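You operate a simulated robot arm through the tools that you are given. There is no shell and no other tool. Be economical: measure what you need, move in short steps, check, and stop when the job is done.

You are at the controls of a simulated robot arm. One attempt, no reset.

JOB
Take both weights and the bar off the load stand.
Fine: POWER off, then guard down; weights into the tray before the knob is loosened; the bar on its black pads. Set down upright: silver bar.
Where things are to end (x, y in the base frame): weight within 30 mm of [700, 340]; weight within 30 mm of [760, 280].

It is judged by the outcome, as a careful person would: the job done as asked, and still so three seconds after it is handed in. It fails if anything else is knocked over, pushed out of place, dropped, spilled or broken.

ROBOT AND FRAMES
A 7-joint arm with a three-finger gripper, fixed in place. Base frame: the origin is at the foot of the arm, x ahead of it, y to its left, z up; the work surface is at about z = 755. Readings come in mm, rad, newtons and seconds.
Its first joint turns from -2.897 to 2.897 rad. Payload 2.69 kg.
The TCP is the grasp point between the finger pads, 30 mm short of the fingertips. In the tool frame z runs along the fingers and y along their closing line. The gripper opens to 128 mm. The gripper's body begins 117 mm behind the TCP.
Orientation is told as [roll, pitch, yaw] about the base's x, y, z axes, in that order, counted from this pose: with the fingers straight down and closing along the base's y, the tool's x points along the base's -x, its y along +y and its z along -z.

CONTROLS
- The arm moves only by the tool step_arm. Its argument "motion" is a list of rows, each a list of 7 numbers: the gripper command, from -1 (shut) to 1 (fully open), values between in proportion, then the shift along the base's x, y, z in units of 100 mm (1.0 is 100 mm), then the turn, a rotation vector about the base's x, y, z in units of 180 degrees (1.0 is 180 degrees). In form: [[hand, x, y, z, ax, ay, az], ...]. A call has 1 to 8 rows; each row is the pose to reach, as a shift and turn from the pose commanded when the call began. A call with a number of a shift or a turn outside -1 to 1 is refused whole. A row lasts 0.2 s, in which the tool goes at most 50 mm and 0.15 rad; a call with a longer step from one row to the next is refused whole, and so is a gripper value outside its range. A pose out of reach is approached as far as the arm can. The call stops where the force on the tool passes 40 N (or 10 N more than at its start, if that is more) or the arm is blocked; 0.2 s more then pass. The fingers move at their own pace and stop on an object; they squeeze with about 25 N. The grip force told is the motor's: it shows also when the fingers shut on nothing. Time passes only in rows, and 0.2 s behind the last, so rows that repeat a pose let the fingers close. The reply holds the time, the measured pose of the TCP, the force on the tool along the base axes, the opening and the grip force, in the units named above and with some noise, with the torque about the TCP (base axes, N m) and any sound that the robot's microphone picked up.
- Cameras (640 x 400 px; columns grow to the right, rows downward): "scene" is fixed at [51, 500.4, 1632.6]; the picture's right is [-0.44, -0.90, 0.00], its down [-0.53, 0.25, -0.81] and it looks along [0.73, -0.35, -0.58] (base axes); focal length 322 px, centre (320, 200). "wrist" rides on the gripper at [58, 54, -131] in the tool frame; the picture's right is [-0.68, 0.74, 0.00], its down [-0.62, -0.56, -0.55] and it looks along [-0.40, -0.37, 0.84] (tool axes); focal length 234 px, centre (320, 200). There is no depth. A picture from a camera that has moved, and an enlarged one, comes with that camera's place and axes in the base frame and with its lens.
- capture(camera): a new picture of that camera. It takes no simulated time.
- slide_trunk(by): slides the trunk up (or, below 0, down) by that many mm; the arm rides with it, the base frame stays. It gives what a move gives, with no picture.
- enlarge(camera, box): a new picture of the part [left, top, right, bottom] of that camera's present view, enlarged. It takes no simulated time.
- sign_off(): hands the job in; it is judged then, once.

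Go step by step. Nothing tells you positions but the pictures and the camera data: compare them with the known pose of the tool, close in by small moves and look again before you grip or let go. The budget is 120 turns and 76 pictures, counting those below and the enlarged ones. Unless the task says otherwise, let go and move clear before handing in, and close with one line.

The tools are called after "Call:" as name(argument=value, ...) on one line, values as JSON. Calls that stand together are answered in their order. step_arm: Moves the arm, as the interface text tells. Its arguments: {"type":"object","properties":{"motion":{"type":"array"}},"required":["motion"]} The other tools are called the same way: slide_trunk (by) slides the trunk up or down; capture (camera) takes a picture; enlarge (camera, box) takes an enlarged picture of a part of a camera's view; sign_off () hands the job in.

At the start:

```text
clock: 0.0
tcp_pos: [771.9, 159.4, 1259.0]
orientation: [0.001, 0.0, 0.0]
contact_force: [-0.2, 0.9, 0.4]
torque: [0.01, 0.01, -0.02]
width: 128.2
grasp_force: 0.1
trunk travel left (down, up): [-150.0, 200.0]
```

scene: 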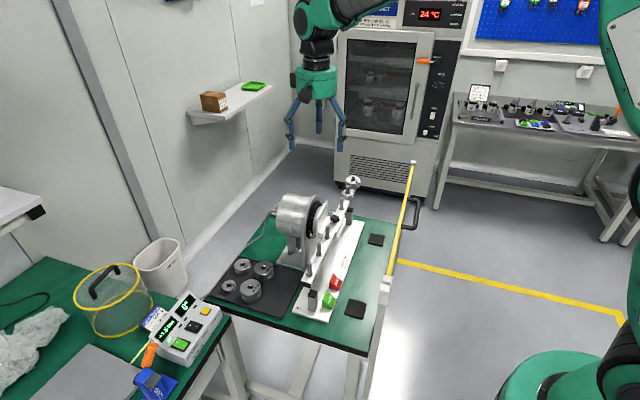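
wrist: 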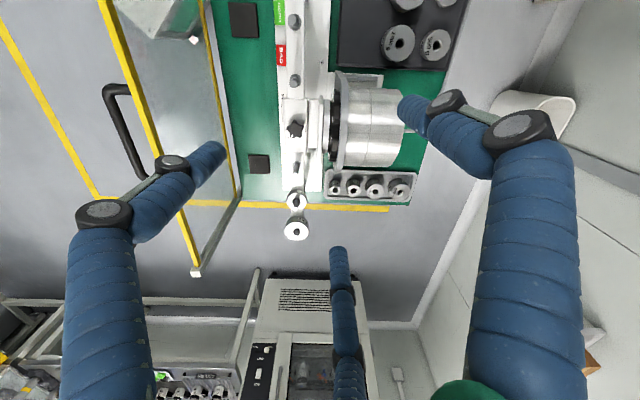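

I see a green bench with a motor/load stand, a tray of weights, a control box and a yellow-framed guard. I'll look closer before moving.

Call:
enlarge(camera="scene", box=[200, 160, 440, 360])

Call:
enlarge(camera="scene", box=[70, 230, 250, 400])

Call:
enlarge(camera="wrist", box=[80, 0, 480, 280])

```text
2.00 times, centred on (320, 260) of scene
camera zoom: at [51.0, 500.4, 1632.6], right [-0.44, -0.9, 0.0], down [-0.53, 0.25, -0.81], along [0.73, -0.35, -0.58], focal length 645 px, centre (320, 80)
```

zoom: 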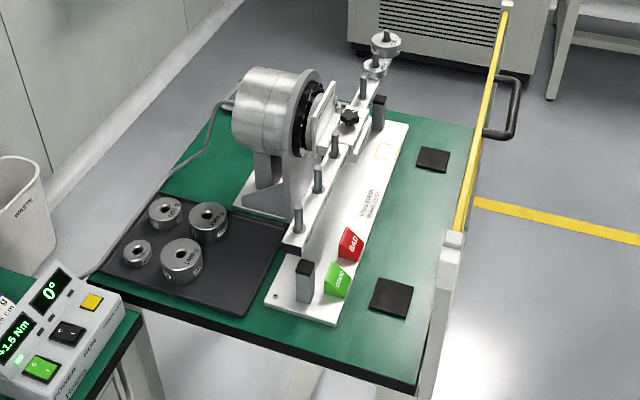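

```text
2.35 times, centred on (160, 315) of scene
camera zoom: at [51.0, 500.4, 1632.6], right [-0.44, -0.9, 0.0], down [-0.53, 0.25, -0.81], along [0.73, -0.35, -0.58], focal length 759 px, centre (696, -71)
```

zoom: 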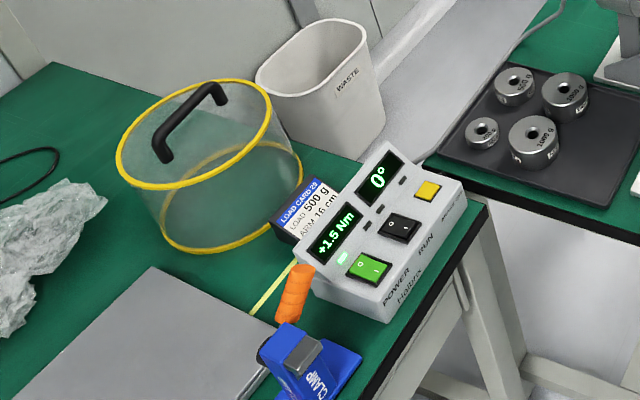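

```text
1.43 times, centred on (280, 140) of wrist
camera zoom: at [712.9, 211.7, 1389.3], right [0.68, 0.74, 0.0], down [0.62, -0.56, 0.55], along [0.4, -0.37, -0.84], focal length 334 px, centre (377, 286)
```

zoom: 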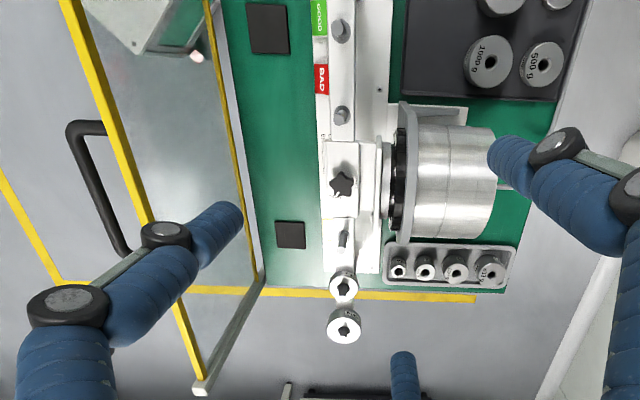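

The bench sits at about 45° to the base. The bar runs along (0.7, -0.7) with the weights on its far end, the guard stands up along the bench's right edge, and the POWER rocker is on the console near (646, 630). I'll move above the console to see it properly.

Call:
step_arm(motion=[[0, -0.15, 0.45, 0, 0, 0, 0], [-0.5, -0.3, 0.8, -0.1, 0, 0, 0], [-1, -0.3, 1, -0.4, 0, 0, 0]])

Call:
step_arm(motion=[[-1, -0.15, 0.45, -0.1, 0, 0, 0], [-1, -0.3, 0.8, -0.3, 0, 0, 0], [-1, -0.3, 1, -0.7, 0, 0, 0]])

Call:
step_arm(motion=[[-1, -0.15, 0.45, -0.1, 0, 0, 0], [-1, -0.3, 0.8, -0.3, 0, 0, 0], [-1, -0.3, 1, -0.7, 0, 0, 0]])

Call:
step_arm(motion=[[-1, -0.15, 0.45, -0.1, 0, 0, 0], [-1, -0.3, 0.8, -0.3, 0, 0, 0], [-1, -0.3, 1, -0.7, 0, 0, 0]])

Call:
capture(camera="wrist")

```text
clock: 0.8
tcp_pos: [741.6, 259.5, 1218.4]
orientation: [0.0, 0.0, -0.001]
contact_force: [-0.3, -0.1, 0.4]
torque: [-0.04, 0.0, 0.02]
width: 2.3
grasp_force: 25.0
trunk travel left (down, up): [-150.0, 200.0]
```

```text
clock: 1.6
tcp_pos: [710.8, 360.4, 1149.9]
orientation: [0.001, 0.0, 0.001]
contact_force: [-0.1, 0.2, 0.1]
torque: [-0.04, -0.03, 0.05]
width: 2.4
grasp_force: 25.1
trunk travel left (down, up): [-150.0, 200.0]
```

```text
clock: 2.4
tcp_pos: [681.9, 461.5, 1081.7]
orientation: [0.001, 0.001, 0.002]
contact_force: [-0.8, 0.9, -0.4]
torque: [-0.05, -0.06, 0.0]
width: 2.4
grasp_force: 25.6
trunk travel left (down, up): [-150.0, 200.0]
```

```text
clock: 3.2
tcp_pos: [651.8, 560.9, 1010.6]
orientation: [-0.001, -0.001, 0.002]
contact_force: [-0.2, 1.0, 0.2]
torque: [-0.05, -0.06, -0.01]
width: 2.1
grasp_force: 25.0
trunk travel left (down, up): [-150.0, 200.0]
```

```text
70 pictures are left
camera wrist: at [592.4, 613.2, 1140.7], right [0.68, 0.74, 0.0], down [0.62, -0.57, 0.55], along [0.41, -0.37, -0.84], focal length 234 px, centre (320, 200)
```

wrist: 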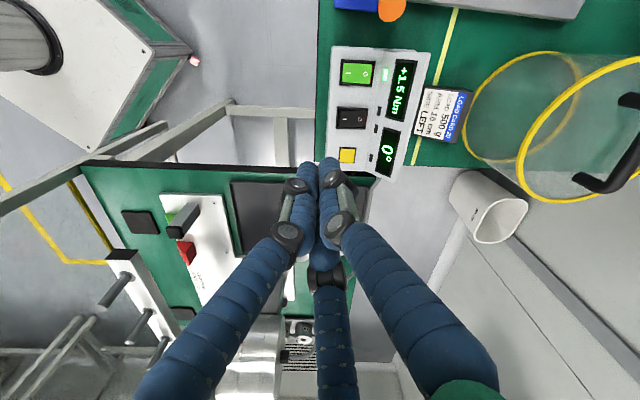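

The console is in view, with the POWER rocker at about (645, 630, 812). I'll enlarge to see its O/I sides.

Call:
enlarge(camera="wrist", box=[310, 30, 480, 190])

Call:
enlarge(camera="scene", box=[140, 290, 220, 370])

```text
2.50 times, centred on (395, 110) of wrist
camera zoom: at [592.4, 613.2, 1140.7], right [0.68, 0.74, 0.0], down [0.62, -0.57, 0.55], along [0.41, -0.37, -0.84], focal length 585 px, centre (132, 425)
```

zoom: 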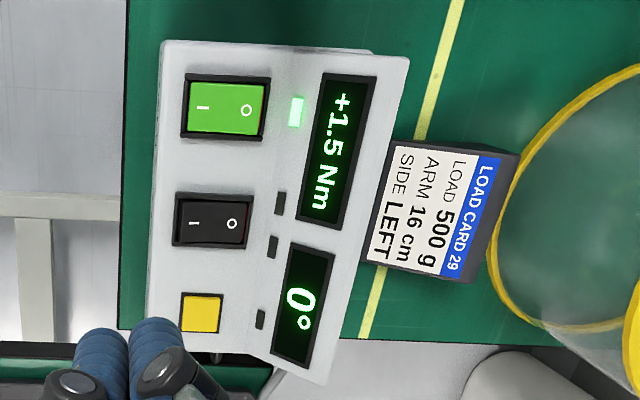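

```text
5.00 times, centred on (180, 330) of scene
camera zoom: at [51.0, 500.4, 1632.6], right [-0.44, -0.9, 0.0], down [-0.53, 0.25, -0.81], along [0.73, -0.35, -0.58], focal length 1613 px, centre (1020, -450)
```

zoom: 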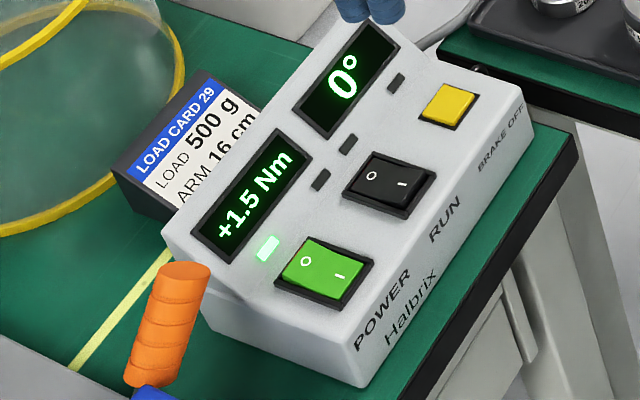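

The "O" half of the POWER rocker is at about (653, 637, 814). I'll come above it with the shut fingers, yawed 45° to match the console.

Call:
step_arm(motion=[[-1, 0, 0.3, 0, 0, 0, 0.042], [-1, 0.02, 0.6, -0.1, 0, 0, 0.084], [-1, 0.03, 0.81, -0.3, 0, 0, 0.126], [-1, 0.03, 0.81, -0.7, 0, 0, 0.168], [-1, 0.03, 0.81, -1.0, 0, 0, 0.21], [-1, 0.03, 0.81, -1.0, 0, 0, 0.25]])

Call:
step_arm(motion=[[-1, 0, 0, -0.3, 0, 0, 0], [-1, 0, 0, -0.4, 0, 0, 0]])

Call:
enlarge(camera="scene", box=[140, 270, 220, 350])

Call:
enlarge(camera="wrist", box=[240, 140, 400, 240])

```text
clock: 4.6
tcp_pos: [655.9, 641.8, 908.5]
orientation: [0.0, 0.001, 0.786]
contact_force: [0.2, -0.2, -0.6]
torque: [-0.03, 0.0, -0.01]
width: 2.3
grasp_force: 24.9
trunk travel left (down, up): [-150.0, 200.0]
```

```text
clock: 5.2
tcp_pos: [653.7, 641.3, 868.5]
orientation: [0.001, 0.003, 0.789]
contact_force: [-0.7, 0.1, 0.3]
torque: [-0.02, 0.03, -0.01]
width: 2.3
grasp_force: 25.4
trunk travel left (down, up): [-150.0, 200.0]
```

```text
5.00 times, centred on (180, 310) of scene
camera zoom: at [51.0, 500.4, 1632.6], right [-0.44, -0.9, 0.0], down [-0.53, 0.25, -0.81], along [0.73, -0.35, -0.58], focal length 1613 px, centre (1020, -350)
```

zoom: 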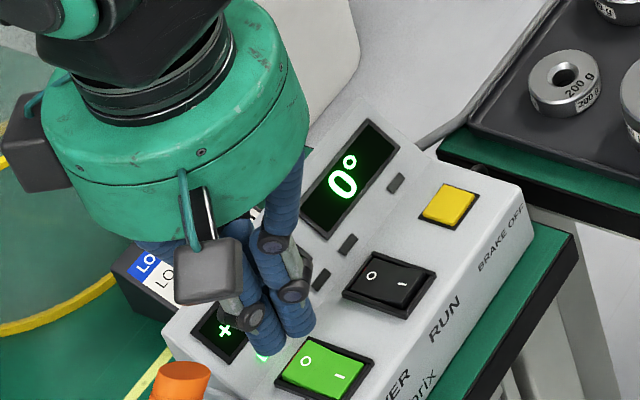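

```text
4.00 times, centred on (320, 190) of wrist
camera zoom: at [575.1, 635.8, 997.6], right [-0.04, 1.0, 0.0], down [0.84, 0.04, 0.55], along [0.55, 0.02, -0.84], focal length 937 px, centre (320, 240)
```

zoom: 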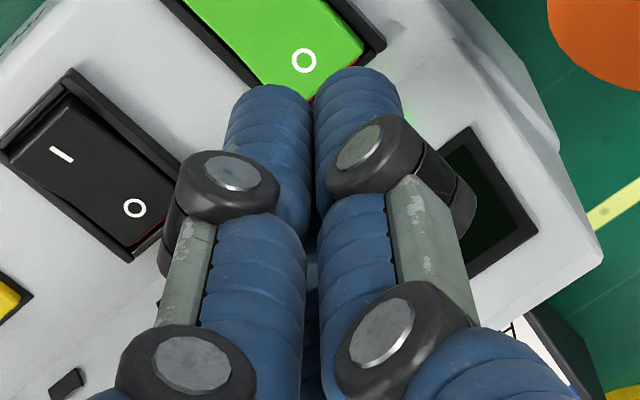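

The tips are about 5 mm outward of the "O". I'll shift back a little and press down gently.

Call:
step_arm(motion=[[-1, -0.03, -0.03, -0.1, 0, 0, 0], [-1, -0.03, -0.03, -0.18, 0, 0, 0], [-1, -0.03, -0.03, -0.21, 0, 0, 0], [-1, -0.03, -0.03, -0.24, 0, 0, 0], [-1, -0.03, -0.03, -0.27, 0, 0, 0], [-1, -0.03, -0.03, -0.3, 0, 0, 0], [-1, -0.03, -0.03, -0.33, 0, 0, 0]])

Call:
enlarge(camera="scene", box=[140, 270, 220, 350])

```text
clock: 6.8
tcp_pos: [653.2, 638.3, 836.7]
orientation: [-0.001, 0.0, 0.787]
contact_force: [0.1, -0.3, 0.9]
torque: [0.0, 0.0, -0.02]
width: 2.2
grasp_force: 25.3
trunk travel left (down, up): [-150.0, 200.0]
```

```text
5.00 times, centred on (180, 310) of scene
camera zoom: at [51.0, 500.4, 1632.6], right [-0.44, -0.9, 0.0], down [-0.53, 0.25, -0.81], along [0.73, -0.35, -0.58], focal length 1613 px, centre (1020, -350)
```

zoom: 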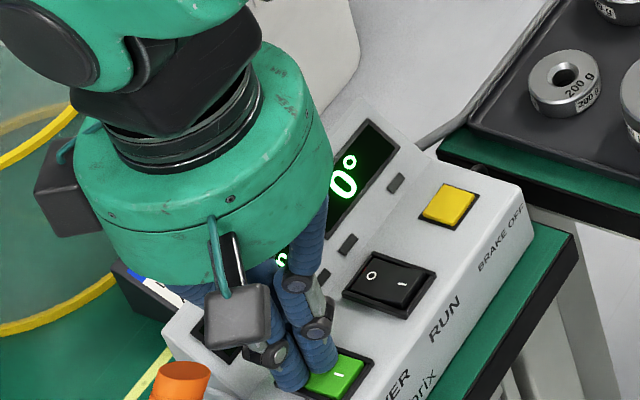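

There is no contact force and the displays are still lit, so I'll press further.

Call:
step_arm(motion=[[-1, 0, 0, -0.02, 0, 0, 0], [-1, 0, 0, -0.04, 0, 0, 0], [-1, 0, 0, -0.06, 0, 0, 0], [-1, 0, 0, -0.08, 0, 0, 0], [-1, 0, 0, -0.1, 0, 0, 0], [-1, 0, 0, -0.12, 0, 0, 0]])

Call:
enlarge(camera="scene", box=[140, 270, 220, 350])

```text
clock: 7.7
tcp_pos: [654.5, 639.9, 836.6]
orientation: [0.0, -0.008, 0.788]
contact_force: [2.1, 1.8, 11.3]
torque: [-0.07, -0.1, 0.04]
width: 2.3
grasp_force: 25.0
trunk travel left (down, up): [-150.0, 200.0]
stopped in row 4: the force on the tool passed its limit at 43 N (the readings are from after the stop); the commanded pose is now the measured one
```

```text
5.00 times, centred on (180, 310) of scene
camera zoom: at [51.0, 500.4, 1632.6], right [-0.44, -0.9, 0.0], down [-0.53, 0.25, -0.81], along [0.73, -0.35, -0.58], focal length 1613 px, centre (1020, -350)
```

zoom: 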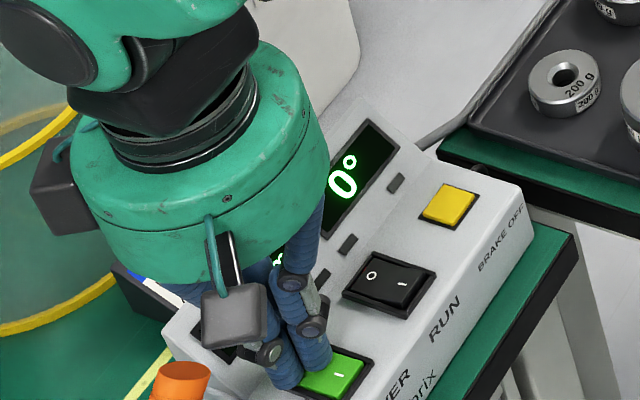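

The power is still on. The panel slopes, so I probably landed on the bezel. I'll lift, shift about 7 mm toward the rocker's centre, and press again.

Call:
step_arm(motion=[[-1, 0, 0, 0.08, 0, 0, 0], [-1, -0.055, -0.055, 0.08, 0, 0, 0], [-1, -0.055, -0.055, 0.03, 0, 0, 0], [-1, -0.055, -0.055, 0.0, 0, 0, 0], [-1, -0.055, -0.055, -0.02, 0, 0, 0], [-1, -0.055, -0.055, -0.04, 0, 0, 0], [-1, -0.055, -0.055, -0.06, 0, 0, 0], [-1, -0.055, -0.055, -0.08, 0, 0, 0]])

Call:
enlarge(camera="scene", box=[140, 270, 220, 350])

```text
clock: 9.1
tcp_pos: [649.7, 636.1, 836.5]
orientation: [0.001, -0.011, 0.789]
contact_force: [1.6, 1.5, 9.8]
torque: [-0.07, -0.1, 0.01]
width: 2.3
grasp_force: 24.5
trunk travel left (down, up): [-150.0, 200.0]
stopped in row 6: the force on the tool passed its limit at 43 N (the readings are from after the stop); the commanded pose is now the measured one
```

```text
5.00 times, centred on (180, 310) of scene
camera zoom: at [51.0, 500.4, 1632.6], right [-0.44, -0.9, 0.0], down [-0.53, 0.25, -0.81], along [0.73, -0.35, -0.58], focal length 1613 px, centre (1020, -350)
```

zoom: 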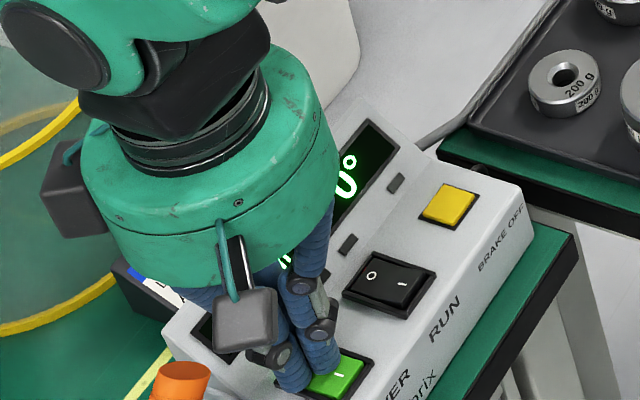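

The fingers seem to bridge the rocker's bezel. I'll lift and tilt 25° so that only one finger's corner points into the "O" half, then look.

Call:
step_arm(motion=[[-1, 0, 0, 0.15, 0, 0, 0], [-1, 0, 0, 0.15, 0.033, 0.033, 0], [-1, 0, -0.03, 0.15, 0.066, 0.066, 0], [-1, 0.0, -0.045, 0.15, 0.098, 0.098, 0]])

Call:
enlarge(camera="scene", box=[140, 270, 220, 350])

Call:
enlarge(camera="wrist", box=[240, 120, 400, 220])

```text
clock: 10.1
tcp_pos: [649.1, 630.4, 848.7]
orientation: [0.439, -0.007, 0.783]
contact_force: [0.3, 0.1, 0.2]
torque: [-0.03, -0.01, 0.02]
width: 2.4
grasp_force: 25.2
trunk travel left (down, up): [-150.0, 200.0]
```

```text
5.00 times, centred on (180, 310) of scene
camera zoom: at [51.0, 500.4, 1632.6], right [-0.44, -0.9, 0.0], down [-0.53, 0.25, -0.81], along [0.73, -0.35, -0.58], focal length 1613 px, centre (1020, -350)
```

zoom: 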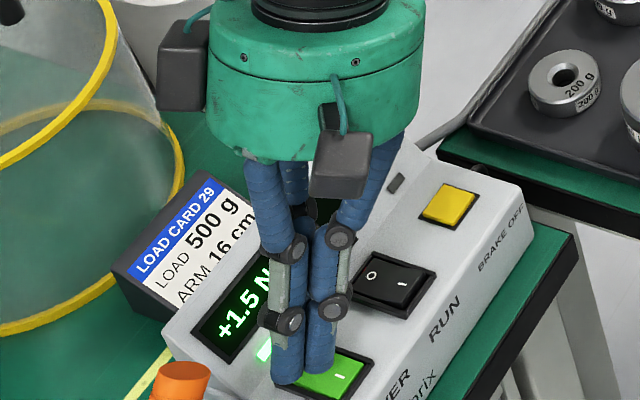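

```text
4.00 times, centred on (320, 170) of wrist
camera zoom: at [611.3, 582.1, 988.5], right [0.01, 0.95, 0.32], down [0.96, -0.09, 0.26], along [0.28, 0.3, -0.91], focal length 937 px, centre (320, 320)
```

zoom: 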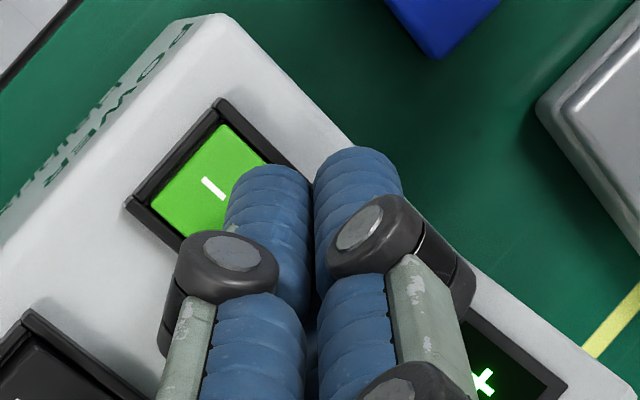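

The left finger's corner is over the "O" half. I'll shift slightly (+4, -1 mm) and press down.

Call:
step_arm(motion=[[-1, 0.043, -0.013, 0, 0, 0, 0], [-1, 0.043, -0.013, -0.06, 0, 0, 0], [-1, 0.043, -0.013, -0.09, 0, 0, 0], [-1, 0.043, -0.013, -0.11, 0, 0, 0], [-1, 0.043, -0.013, -0.13, 0, 0, 0], [-1, 0.043, -0.013, -0.15, 0, 0, 0], [-1, 0.043, -0.013, -0.17, 0, 0, 0], [-1, 0.043, -0.013, -0.19, 0, 0, 0]])

Call:
enlarge(camera="scene", box=[140, 270, 220, 350])

```text
clock: 11.6
tcp_pos: [655.6, 631.4, 838.7]
orientation: [0.438, -0.015, 0.782]
contact_force: [2.0, 1.7, 9.9]
torque: [0.03, 0.01, 0.15]
width: 2.2
grasp_force: 25.0
trunk travel left (down, up): [-150.0, 200.0]
stopped in row 7: the force on the tool passed its limit at 43 N (the readings are from after the stop); the commanded pose is now the measured one
```

```text
5.00 times, centred on (180, 310) of scene
camera zoom: at [51.0, 500.4, 1632.6], right [-0.44, -0.9, 0.0], down [-0.53, 0.25, -0.81], along [0.73, -0.35, -0.58], focal length 1613 px, centre (1020, -350)
```

zoom: 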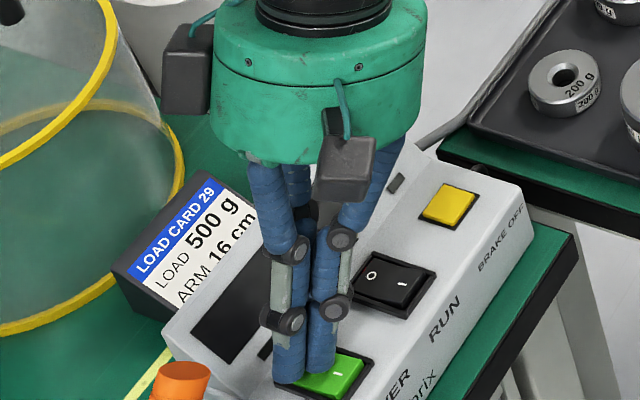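

The display went dark: POWER is off. I'll lift straight up, level the tool, and travel toward the guard to inspect it.

Call:
step_arm(motion=[[-1, 0, 0, 0.3, 0, 0, 0], [-1, 0, 0, 0.6, -0.033, -0.033, 0], [-1, 0, 0, 0.9, -0.066, -0.066, 0], [-1, 0, 0, 1.0, -0.098, -0.098, 0]])

Call:
enlarge(camera="scene", box=[140, 290, 220, 370])

Call:
step_arm(motion=[[-1, 0, -0.1, 0.4, 0, 0, -0.045], [-1, 0, -0.3, 0.8, 0, 0, -0.09], [-1, -0.1, -0.6, 1, 0, 0, -0.135], [-1, -0.1, -0.8, 1, 0, 0, -0.18], [-1, -0.1, -1, 1, 0, 0, -0.225], [-1, -0.1, -1, 1, 0, 0, -0.25]])

Call:
step_arm(motion=[[-1, 0, -0.3, 0.4, 0, 0, 0], [-1, -0.1, -0.6, 0.7, 0, 0, 0], [-1, -0.2, -1, 0.7, 0, 0, 0]])

Call:
step_arm(motion=[[-1, 0, -0.3, 0.3, 0, 0, 0], [-1, -0.1, -0.6, 0.6, 0, 0, 0], [-1, -0.2, -1, 0.8, 0, 0, 0]])

Call:
step_arm(motion=[[-1, -0.1, -0.45, 0.0, 0, 0, 0], [-1, -0.2, -0.9, 0.1, 0, 0, 0], [-1, -0.2, -1, 0.1, 0, 0, 0]])

Call:
capture(camera="wrist")

```text
clock: 12.6
tcp_pos: [654.9, 630.3, 936.5]
orientation: [-0.001, -0.01, 0.788]
contact_force: [-0.4, 0.6, 0.5]
torque: [0.02, 0.0, -0.01]
width: 2.1
grasp_force: 25.3
trunk travel left (down, up): [-150.0, 200.0]
```

```text
5.00 times, centred on (180, 330) of scene
camera zoom: at [51.0, 500.4, 1632.6], right [-0.44, -0.9, 0.0], down [-0.53, 0.25, -0.81], along [0.73, -0.35, -0.58], focal length 1613 px, centre (1020, -450)
```

zoom: 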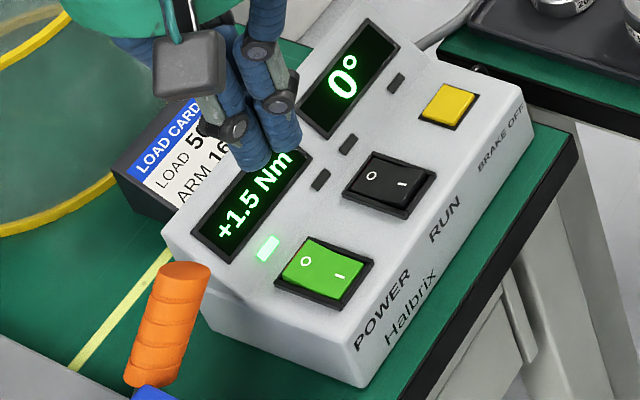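

```text
clock: 14.0
tcp_pos: [645.0, 529.5, 1037.9]
orientation: [0.001, -0.011, 0.0]
contact_force: [-0.4, 0.1, -0.4]
torque: [0.03, 0.01, 0.01]
width: 1.8
grasp_force: 25.4
trunk travel left (down, up): [-150.0, 200.0]
```

```text
clock: 14.8
tcp_pos: [625.4, 428.6, 1108.0]
orientation: [-0.001, -0.009, 0.002]
contact_force: [0.7, 1.2, 0.6]
torque: [0.0, -0.01, 0.02]
width: 2.0
grasp_force: 24.6
trunk travel left (down, up): [-150.0, 200.0]
```

```text
clock: 15.6
tcp_pos: [606.3, 329.6, 1187.6]
orientation: [-0.002, -0.01, 0.004]
contact_force: [0.2, -0.8, 0.6]
torque: [0.0, -0.01, 0.04]
width: 2.5
grasp_force: 24.9
trunk travel left (down, up): [-150.0, 200.0]
```

```text
clock: 16.4
tcp_pos: [583.7, 229.8, 1197.9]
orientation: [0.002, -0.014, 0.003]
contact_force: [-0.7, -1.4, 0.8]
torque: [0.1, -0.08, 0.01]
width: 2.2
grasp_force: 25.1
trunk travel left (down, up): [-150.0, 200.0]
```

```text
58 pictures are left
camera wrist: at [523.8, 281.6, 1326.1], right [0.67, 0.74, 0.01], down [0.61, -0.56, 0.55], along [0.41, -0.37, -0.83], focal length 234 px, centre (320, 200)
```

wrist: 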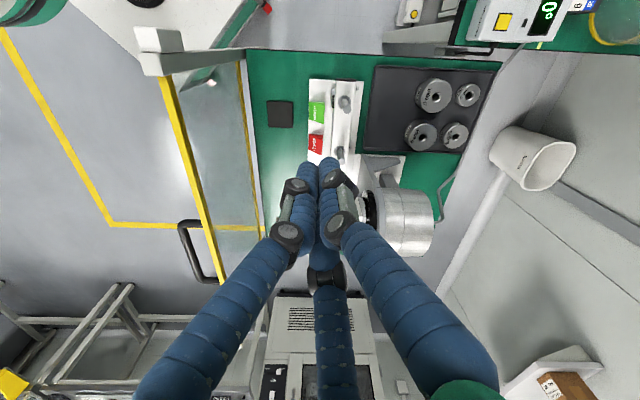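

The power came back on after I lifted, so the rocker did not latch. While I'm here I'll look at the guard, then return and press the rocker fully.

Call:
enlarge(camera="wrist", box=[120, 10, 380, 172])

Call:
enlarge(camera="scene", box=[340, 150, 440, 400])

```text
2.46 times, centred on (250, 91) of wrist
camera zoom: at [523.8, 281.6, 1326.1], right [0.67, 0.74, 0.01], down [0.61, -0.56, 0.55], along [0.41, -0.37, -0.83], focal length 576 px, centre (492, 468)
```

zoom: 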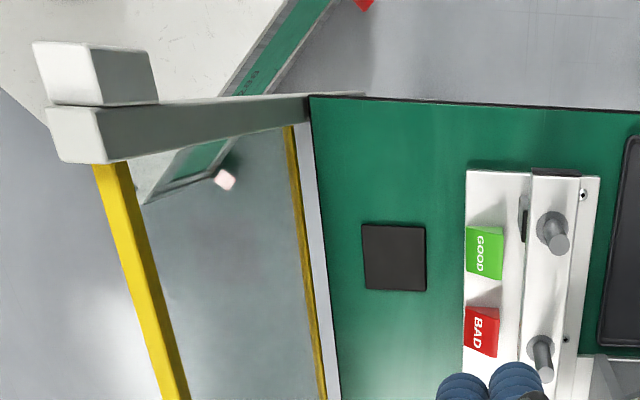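

```text
1.60 times, centred on (390, 275) of scene
camera zoom: at [51.0, 500.4, 1632.6], right [-0.44, -0.9, 0.0], down [-0.53, 0.25, -0.81], along [0.73, -0.35, -0.58], focal length 516 px, centre (208, 80)
```

zoom: 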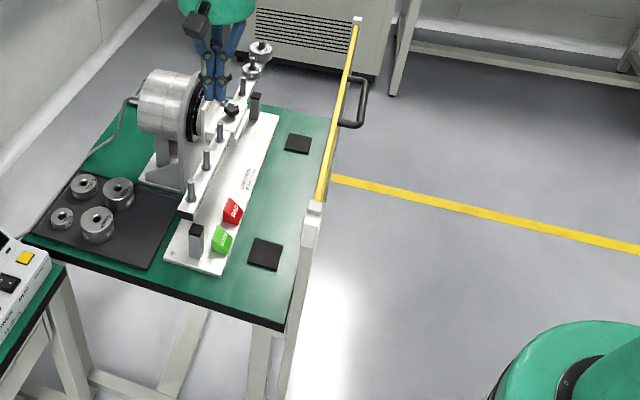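

The guard looks like a sash in vertical channels with a yellow top rail and a black handle, so it should push down. First I go back to the rocker, with a double tilt so one sharp corner presses the "O" end.

Call:
step_arm(motion=[[-1, 0.1, 0.45, 0, 0, 0, 0], [-1, 0.2, 0.9, 0, 0, 0, 0], [-1, 0.2, 1, 0, 0, 0, 0]])

Call:
step_arm(motion=[[-1, 0.1, 0.4, -0.1, 0, 0, 0.04], [-1, 0.2, 0.8, -0.3, 0, 0, 0.08], [-1, 0.2, 1, -0.6, 0, 0, 0.125]])

Call:
step_arm(motion=[[-1, 0.1, 0.4, -0.2, 0, 0, 0.04], [-1, 0.2, 0.7, -0.5, 0, 0, 0.08], [-1, 0.2, 1, -0.8, 0, 0, 0.125], [-1, 0.2, 1, -1, 0, 0, 0.125]])

Call:
step_arm(motion=[[-1, 0.1, 0.4, -0.2, 0, 0, 0], [-1, 0.13, 0.7, -0.5, 0, 0, 0], [-1, 0.13, 1, -0.8, 0, 0, 0], [-1, 0.13, 1, -1, 0, 0, 0]])

Call:
step_arm(motion=[[-1, 0, 0.05, -0.1, 0.005, 0.045, 0], [-1, 0, 0.08, -0.3, 0.01, 0.09, 0], [-1, 0, 0.08, -0.5, 0.015, 0.135, 0], [-1, 0, 0.08, -0.5, 0.0195, 0.1767, 0]])

Call:
enlarge(camera="scene", box=[140, 270, 220, 350])

Call:
enlarge(camera="wrist", box=[240, 120, 400, 220])

```text
clock: 17.2
tcp_pos: [604.9, 331.3, 1196.7]
orientation: [0.001, -0.01, 0.001]
contact_force: [0.4, 0.5, -0.7]
torque: [-0.06, 0.03, 0.0]
width: 2.1
grasp_force: 25.4
trunk travel left (down, up): [-150.0, 200.0]
```

```text
clock: 18.0
tcp_pos: [622.9, 430.2, 1136.0]
orientation: [0.001, -0.012, 0.397]
contact_force: [-0.6, -0.1, -0.4]
torque: [-0.03, 0.0, -0.01]
width: 2.3
grasp_force: 24.7
trunk travel left (down, up): [-150.0, 200.0]
```

```text
clock: 19.0
tcp_pos: [644.3, 530.1, 1034.1]
orientation: [0.0, -0.011, 0.79]
contact_force: [0.1, 0.4, 0.8]
torque: [0.0, -0.03, 0.01]
width: 2.2
grasp_force: 25.0
trunk travel left (down, up): [-150.0, 200.0]
```

```text
clock: 20.0
tcp_pos: [658.4, 631.0, 933.8]
orientation: [-0.001, -0.011, 0.787]
contact_force: [1.0, -0.3, -0.1]
torque: [-0.01, 0.02, 0.0]
width: 2.2
grasp_force: 25.0
trunk travel left (down, up): [-150.0, 200.0]
```

```text
clock: 21.0
tcp_pos: [658.9, 638.2, 887.5]
orientation: [0.455, 0.327, 0.863]
contact_force: [0.2, 0.3, -0.2]
torque: [-0.05, -0.01, 0.05]
width: 2.3
grasp_force: 24.6
trunk travel left (down, up): [-150.0, 200.0]
```

```text
5.00 times, centred on (180, 310) of scene
camera zoom: at [51.0, 500.4, 1632.6], right [-0.44, -0.9, 0.0], down [-0.53, 0.25, -0.81], along [0.73, -0.35, -0.58], focal length 1613 px, centre (1020, -350)
```

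zoom: 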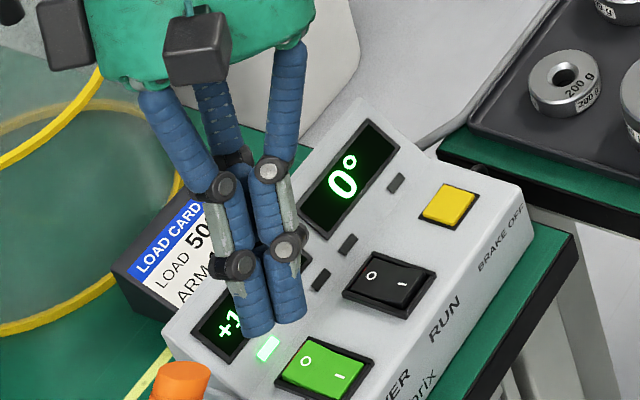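

```text
4.00 times, centred on (320, 170) of wrist
camera zoom: at [658.0, 624.0, 1037.8], right [-0.02, 1.0, 0.09], down [1.0, 0.01, 0.03], along [0.03, 0.09, -1.0], focal length 937 px, centre (320, 320)
```

zoom: 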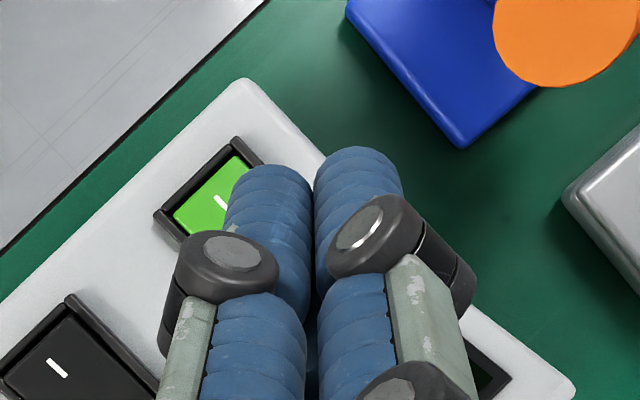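

The corner sits slightly outward of the "O". I'll shift 2 mm and press down.

Call:
step_arm(motion=[[-1, -0.02, 0, -0.3, 0, 0, 0], [-1, -0.02, 0, -0.38, 0, 0, 0], [-1, -0.02, 0, -0.42, 0, 0, 0], [-1, -0.02, 0, -0.45, 0, 0, 0], [-1, -0.02, 0, -0.47, 0, 0, 0], [-1, -0.02, 0, -0.49, 0, 0, 0], [-1, -0.02, 0, -0.51, 0, 0, 0], [-1, -0.02, 0, -0.53, 0, 0, 0]])

Call:
enlarge(camera="scene", box=[140, 270, 220, 350])

```text
clock: 22.8
tcp_pos: [657.1, 639.6, 837.9]
orientation: [0.453, 0.322, 0.861]
contact_force: [-1.8, -5.3, 36.3]
torque: [-0.11, 0.07, 0.08]
width: 2.0
grasp_force: 24.9
trunk travel left (down, up): [-150.0, 200.0]
```

```text
5.00 times, centred on (180, 310) of scene
camera zoom: at [51.0, 500.4, 1632.6], right [-0.44, -0.9, 0.0], down [-0.53, 0.25, -0.81], along [0.73, -0.35, -0.58], focal length 1613 px, centre (1020, -350)
```

zoom: 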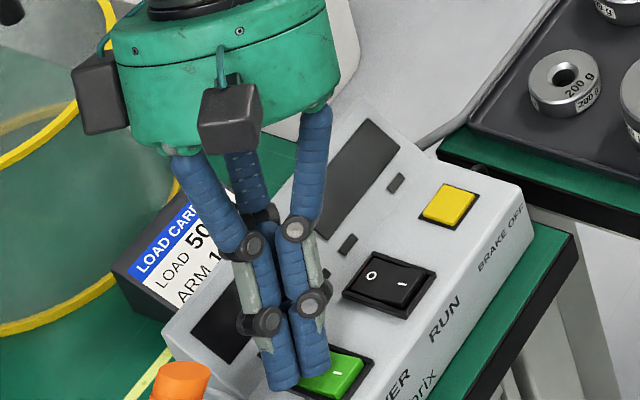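

The display is dark under 36 N. I'll lift a little and check that it latches.

Call:
step_arm(motion=[[-1, 0, 0, 0.05, 0, 0, 0], [-1, 0, 0, 0.3, 0, 0, 0], [-1, 0, 0, 0.5, 0, 0, 0]])

Call:
enlarge(camera="scene", box=[140, 270, 220, 350])

```text
clock: 23.6
tcp_pos: [655.1, 637.0, 883.9]
orientation: [0.456, 0.328, 0.862]
contact_force: [0.6, -0.5, 0.4]
torque: [0.04, 0.0, 0.0]
width: 2.3
grasp_force: 24.8
trunk travel left (down, up): [-150.0, 200.0]
```

```text
5.00 times, centred on (180, 310) of scene
camera zoom: at [51.0, 500.4, 1632.6], right [-0.44, -0.9, 0.0], down [-0.53, 0.25, -0.81], along [0.73, -0.35, -0.58], focal length 1613 px, centre (1020, -350)
```

zoom: 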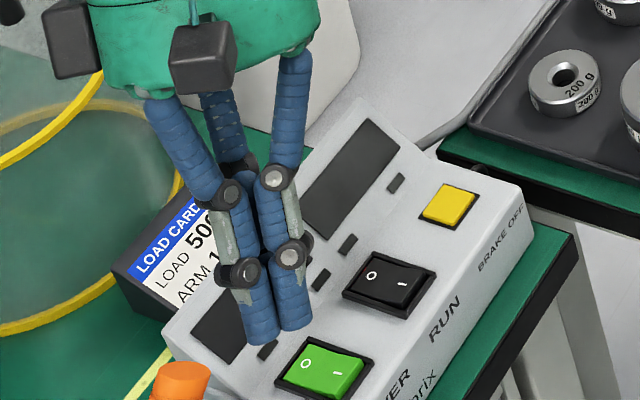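

POWER is latched off. Now I travel at height to above the middle of the guard's top rail, around (625, -45, 1060).

Call:
step_arm(motion=[[-1, 0, 0, 0.3, -0.005, -0.045, 0], [-1, 0, 0, 0.6, -0.01, -0.09, 0], [-1, 0, 0, 0.9, -0.015, -0.135, 0], [-1, 0, 0, 1.0, -0.0195, -0.1767, 0]])

Call:
step_arm(motion=[[-1, 0, -0.1, 0.4, 0, 0, 0], [-1, 0, -0.4, 0.8, 0, 0, 0], [-1, 0, -0.8, 1, 0, 0, 0], [-1, 0, -1, 1, 0, 0, 0]])

Call:
step_arm(motion=[[-1, 0, -0.3, 0.35, 0, 0, 0], [-1, 0, -0.6, 0.7, 0, 0, 0], [-1, 0, -1, 0.7, 0, 0, 0]])

Call:
step_arm(motion=[[-1, 0, -0.5, 0, 0, 0, 0], [-1, -0.1, -0.95, 0, 0, 0, 0], [-1, -0.1, -1, 0, 0, 0, 0]])

Call:
step_arm(motion=[[-1, 0, -0.5, 0, 0, 0, 0], [-1, -0.1, -0.95, 0, 0, 0, 0], [-1, -0.1, -1, 0, 0, 0, 0]])

Call:
step_arm(motion=[[-1, 0, -0.5, 0, 0, 0, 0], [-1, -0.1, -0.95, 0, 0, 0, 0], [-1, -0.1, -1, 0, 0, 0, 0]])

Call:
step_arm(motion=[[-1, 0, -0.5, 0, 0, 0, 0], [-1, 0, -0.95, 0, 0, 0, 0], [-1, 0, -1, 0, 0, 0, 0]])

Call:
step_arm(motion=[[-1, 0, -0.4, 0, 0, 0, 0], [-1, 0, -0.6, 0, 0, 0, 0]])

Call:
capture(camera="wrist")

Call:
capture(camera="scene")

```text
clock: 24.6
tcp_pos: [654.2, 637.7, 983.3]
orientation: [-0.002, -0.013, 0.789]
contact_force: [-0.4, 0.4, -0.1]
torque: [0.0, 0.03, 0.0]
width: 2.0
grasp_force: 24.7
trunk travel left (down, up): [-150.0, 200.0]
```

```text
clock: 25.6
tcp_pos: [655.8, 537.8, 1085.2]
orientation: [0.0, -0.01, 0.787]
contact_force: [-0.6, 0.9, 0.8]
torque: [-0.01, -0.02, -0.03]
width: 2.0
grasp_force: 24.9
trunk travel left (down, up): [-150.0, 200.0]
```

```text
clock: 26.4
tcp_pos: [654.4, 438.2, 1154.4]
orientation: [0.0, -0.011, 0.788]
contact_force: [-0.8, 0.2, -0.1]
torque: [0.01, -0.05, 0.0]
width: 2.0
grasp_force: 24.8
trunk travel left (down, up): [-150.0, 200.0]
```

```text
clock: 27.2
tcp_pos: [645.3, 336.4, 1154.1]
orientation: [0.0, -0.01, 0.787]
contact_force: [-0.1, -0.6, -0.3]
torque: [0.09, 0.01, -0.03]
width: 2.2
grasp_force: 24.7
trunk travel left (down, up): [-150.0, 200.0]
```

```text
clock: 28.0
tcp_pos: [635.7, 237.3, 1154.2]
orientation: [0.0, -0.01, 0.787]
contact_force: [0.1, -0.2, 0.7]
torque: [0.06, -0.01, -0.04]
width: 2.2
grasp_force: 25.5
trunk travel left (down, up): [-150.0, 200.0]
```

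```text
clock: 28.8
tcp_pos: [627.2, 139.4, 1154.5]
orientation: [-0.001, -0.011, 0.787]
contact_force: [0.8, 0.5, 0.4]
torque: [0.11, -0.04, 0.0]
width: 2.0
grasp_force: 25.1
trunk travel left (down, up): [-150.0, 200.0]
```

```text
clock: 29.6
tcp_pos: [625.7, 38.0, 1155.1]
orientation: [0.002, -0.012, 0.788]
contact_force: [0.1, -0.1, 0.4]
torque: [0.03, -0.02, 0.02]
width: 2.4
grasp_force: 24.5
trunk travel left (down, up): [-150.0, 200.0]
```

```text
clock: 30.2
tcp_pos: [625.1, -21.4, 1154.1]
orientation: [0.0, -0.011, 0.787]
contact_force: [0.2, -0.3, 0.0]
torque: [0.05, 0.02, 0.02]
width: 2.2
grasp_force: 25.1
trunk travel left (down, up): [-150.0, 200.0]
```

```text
51 pictures are left
camera wrist: at [545.9, -27.9, 1283.1], right [-0.04, 1.0, 0.01], down [0.83, 0.03, 0.55], along [0.55, 0.03, -0.83], focal length 234 px, centre (320, 200)
```

wrist: 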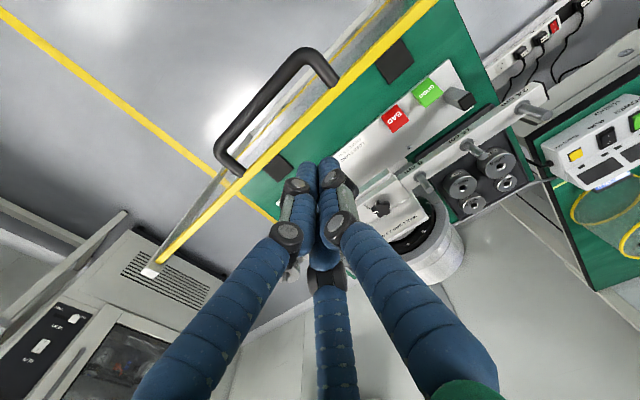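

```text
50 pictures are left
```

scene: 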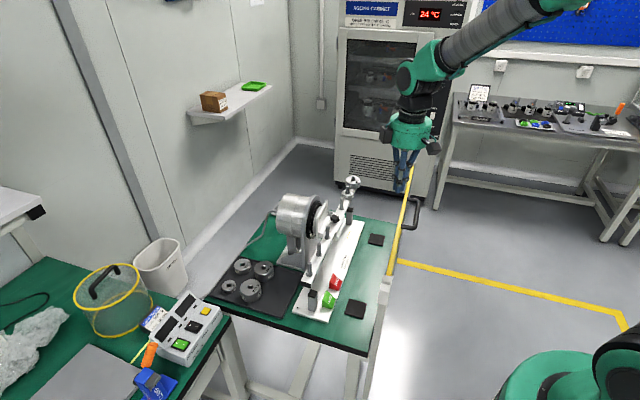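

The rail's middle is near (620, -50) with the handle centred there on the outer side. I'll position above it and check alignment.

Call:
step_arm(motion=[[-1, -0.05, -0.29, 0, 0, 0, 0], [-1, -0.05, -0.29, -0.4, 0, 0, 0], [-1, -0.05, -0.29, -0.45, 0, 0, 0]])

Call:
enlarge(camera="wrist", box=[220, 80, 420, 205])

Call:
enlarge(camera="scene", box=[360, 150, 440, 230])

```text
clock: 31.0
tcp_pos: [621.8, -50.9, 1108.1]
orientation: [0.003, -0.01, 0.787]
contact_force: [0.1, -0.7, -0.7]
torque: [0.01, 0.03, 0.0]
width: 2.0
grasp_force: 24.7
trunk travel left (down, up): [-150.0, 200.0]
```

```text
3.20 times, centred on (320, 142) of wrist
camera zoom: at [541.1, -56.6, 1236.9], right [-0.04, 1.0, 0.01], down [0.83, 0.03, 0.55], along [0.55, 0.03, -0.83], focal length 749 px, centre (320, 384)
```

zoom: 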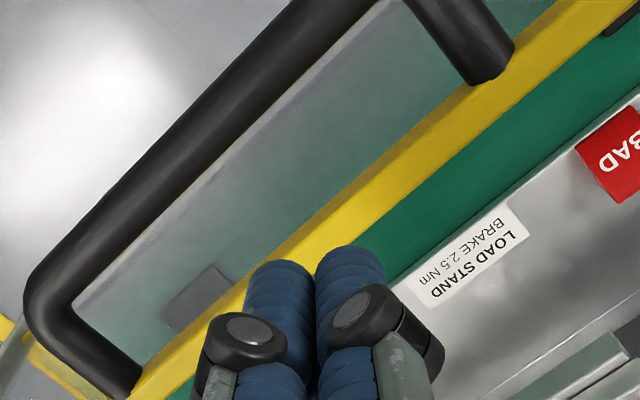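

```text
5.00 times, centred on (400, 190) of scene
camera zoom: at [51.0, 500.4, 1632.6], right [-0.44, -0.9, 0.0], down [-0.53, 0.25, -0.81], along [0.73, -0.35, -0.58], focal length 1613 px, centre (-80, 250)
```

zoom: 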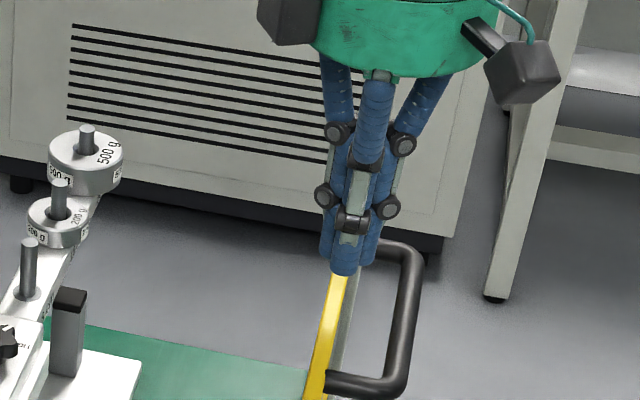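

The rail is about 4 mm toward the base from the fingertips. I'll shift and push down slowly.

Call:
step_arm(motion=[[-1, -0.035, -0.035, 0, 0, 0, 0], [-1, -0.035, -0.035, -0.08, 0, 0, 0], [-1, -0.035, -0.035, -0.13, 0, 0, 0], [-1, -0.035, -0.035, -0.18, 0, 0, 0], [-1, -0.035, -0.035, -0.23, 0, 0, 0], [-1, -0.035, -0.035, -0.28, 0, 0, 0], [-1, -0.035, -0.035, -0.35, 0, 0, 0], [-1, -0.035, -0.035, -0.42, 0, 0, 0]])

Call:
enlarge(camera="scene", box=[340, 150, 440, 250])

```text
clock: 32.8
tcp_pos: [617.4, -55.9, 1066.3]
orientation: [0.0, -0.01, 0.788]
contact_force: [0.7, 0.3, -0.5]
torque: [-0.01, 0.07, -0.01]
width: 2.2
grasp_force: 25.0
trunk travel left (down, up): [-150.0, 200.0]
```

```text
4.00 times, centred on (390, 200) of scene
camera zoom: at [51.0, 500.4, 1632.6], right [-0.44, -0.9, 0.0], down [-0.53, 0.25, -0.81], along [0.73, -0.35, -0.58], focal length 1290 px, centre (40, 200)
```

zoom: 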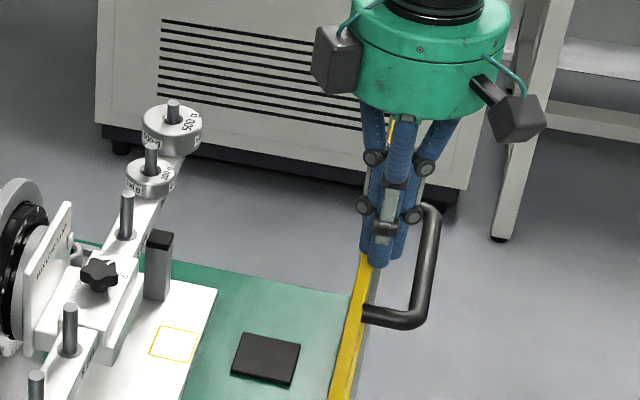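

I felt no contact, and re-triangulating puts the rail lower (z about 1030) and roughly 10 mm further out. I'll rise a little, shift, and look.

Call:
step_arm(motion=[[-1, 0, 0, 0.2, 0, 0, 0], [-1, 0.07, 0.07, 0.2, 0, 0, 0]])

Call:
enlarge(camera="wrist", box=[220, 80, 420, 205])

```text
clock: 33.4
tcp_pos: [623.9, -47.1, 1085.3]
orientation: [0.001, -0.013, 0.787]
contact_force: [0.0, -0.1, 0.2]
torque: [-0.02, -0.05, -0.01]
width: 2.2
grasp_force: 25.1
trunk travel left (down, up): [-150.0, 200.0]
```

```text
3.20 times, centred on (320, 142) of wrist
camera zoom: at [543.0, -52.8, 1215.7], right [-0.04, 1.0, 0.01], down [0.83, 0.03, 0.55], along [0.55, 0.03, -0.83], focal length 749 px, centre (320, 384)
```

zoom: 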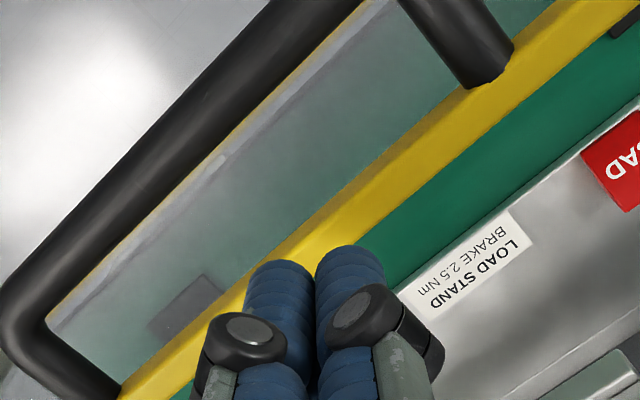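

The tips are now right above the rail at (624, -47). I'll push down.

Call:
step_arm(motion=[[-1, 0, 0, -0.12, 0, 0, 0], [-1, 0, 0, -0.2, 0, 0, 0], [-1, 0, 0, -0.26, 0, 0, 0], [-1, 0, 0, -0.32, 0, 0, 0], [-1, 0, 0, -0.4, 0, 0, 0], [-1, 0, 0, -0.5, 0, 0, 0], [-1, 0, 0, -0.6, 0, 0, 0], [-1, 0, 0, -0.7, 0, 0, 0]])

Call:
enlarge(camera="scene", box=[340, 150, 440, 250])

```text
clock: 35.2
tcp_pos: [624.9, -48.5, 1016.5]
orientation: [0.001, -0.01, 0.786]
contact_force: [-0.5, 0.1, -0.2]
torque: [0.02, -0.01, 0.01]
width: 2.3
grasp_force: 25.4
trunk travel left (down, up): [-150.0, 200.0]
```

```text
4.00 times, centred on (390, 200) of scene
camera zoom: at [51.0, 500.4, 1632.6], right [-0.44, -0.9, 0.0], down [-0.53, 0.25, -0.81], along [0.73, -0.35, -0.58], focal length 1290 px, centre (40, 200)
```

zoom: 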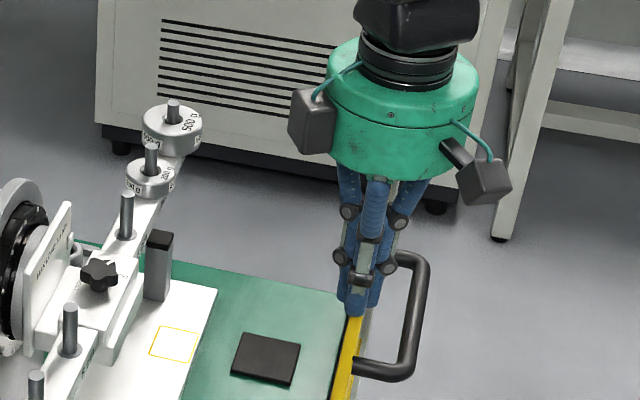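

The guard is sliding down with the push. I'll keep going.

Call:
step_arm(motion=[[-1, 0, 0, -0.15, 0, 0, 0], [-1, 0, 0, -0.3, 0, 0, 0], [-1, 0, 0, -0.45, 0, 0, 0], [-1, 0, 0, -0.6, 0, 0, 0], [-1, 0, 0, -0.75, 0, 0, 0], [-1, 0, 0, -0.88, 0, 0, 0], [-1, 0, 0, -1, 0, 0, 0]])

Call:
capture(camera="scene")

```text
clock: 36.8
tcp_pos: [626.1, -46.9, 915.9]
orientation: [-0.001, -0.009, 0.786]
contact_force: [0.3, 0.2, -1.2]
torque: [-0.03, 0.01, 0.03]
width: 2.3
grasp_force: 25.3
trunk travel left (down, up): [-150.0, 200.0]
```

```text
44 pictures are left
```

scene: 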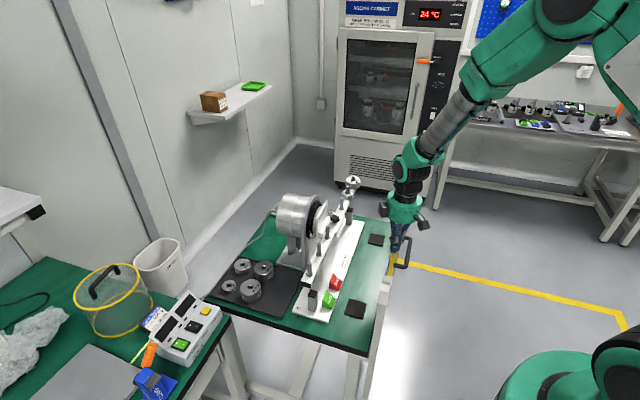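

It's following well. I'll continue down until it stops.

Call:
step_arm(motion=[[-1, 0, 0, -0.15, 0, 0, 0], [-1, 0, 0, -0.3, 0, 0, 0], [-1, 0, 0, -0.45, 0, 0, 0], [-1, 0, 0, -0.58, 0, 0, 0], [-1, 0, 0, -0.7, 0, 0, 0], [-1, 0, 0, -0.8, 0, 0, 0], [-1, 0, 0, -0.9, 0, 0, 0], [-1, 0, 0, -1, 0, 0, 0]])

Call:
step_arm(motion=[[-1, 0, 0, -0.08, 0, 0, 0], [-1, 0, 0, -0.16, 0, 0, 0], [-1, 0, 0, -0.22, 0, 0, 0], [-1, 0, 0, -0.28, 0, 0, 0]])

Call:
enlarge(camera="scene", box=[340, 200, 440, 300])

```text
clock: 38.6
tcp_pos: [624.1, -46.3, 816.0]
orientation: [0.002, -0.01, 0.788]
contact_force: [0.4, 0.1, -0.7]
torque: [0.0, 0.01, -0.01]
width: 2.2
grasp_force: 25.2
trunk travel left (down, up): [-150.0, 200.0]
```

```text
clock: 39.6
tcp_pos: [623.6, -47.2, 787.6]
orientation: [0.003, -0.011, 0.787]
contact_force: [0.0, -0.3, 0.6]
torque: [0.0, 0.0, 0.02]
width: 2.2
grasp_force: 24.5
trunk travel left (down, up): [-150.0, 200.0]
```

```text
4.00 times, centred on (390, 250) of scene
camera zoom: at [51.0, 500.4, 1632.6], right [-0.44, -0.9, 0.0], down [-0.53, 0.25, -0.81], along [0.73, -0.35, -0.58], focal length 1290 px, centre (40, 0)
```

zoom: 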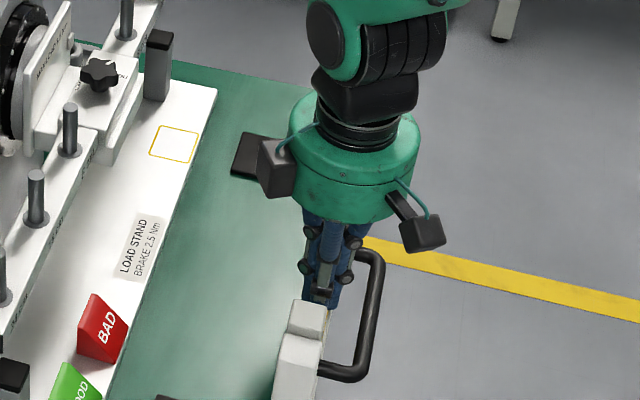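

There is still no end stop. I'll continue slowly.

Call:
step_arm(motion=[[-1, 0, 0, -0.08, 0, 0, 0], [-1, 0, 0, -0.16, 0, 0, 0], [-1, 0, 0, -0.24, 0, 0, 0], [-1, 0, 0, -0.32, 0, 0, 0], [-1, 0, 0, -0.4, 0, 0, 0], [-1, 0, 0, -0.48, 0, 0, 0], [-1, 0, 0, -0.54, 0, 0, 0], [-1, 0, 0, -0.6, 0, 0, 0]])

Call:
enlarge(camera="scene", box=[340, 200, 440, 300])

```text
clock: 40.3
tcp_pos: [624.8, -47.3, 776.9]
orientation: [-0.001, -0.012, 0.789]
contact_force: [-18.5, -0.1, 32.7]
torque: [0.11, -0.01, 0.01]
width: 1.9
grasp_force: 25.0
trunk travel left (down, up): [-150.0, 200.0]
stopped in row 3: the force on the tool passed its limit at 56 N (the readings are from after the stop); the commanded pose is now the measured one
```

```text
4.00 times, centred on (390, 250) of scene
camera zoom: at [51.0, 500.4, 1632.6], right [-0.44, -0.9, 0.0], down [-0.53, 0.25, -0.81], along [0.73, -0.35, -0.58], focal length 1290 px, centre (40, 0)
```

zoom: 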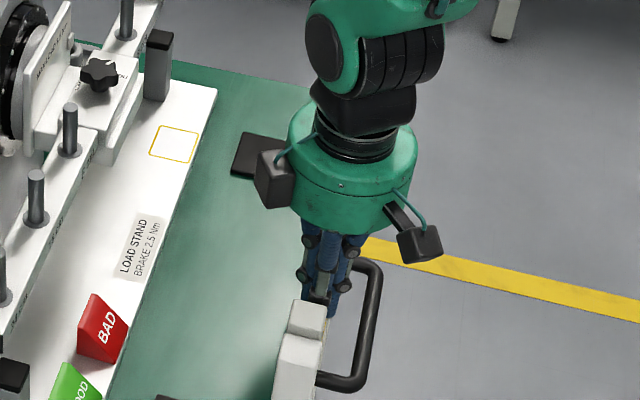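

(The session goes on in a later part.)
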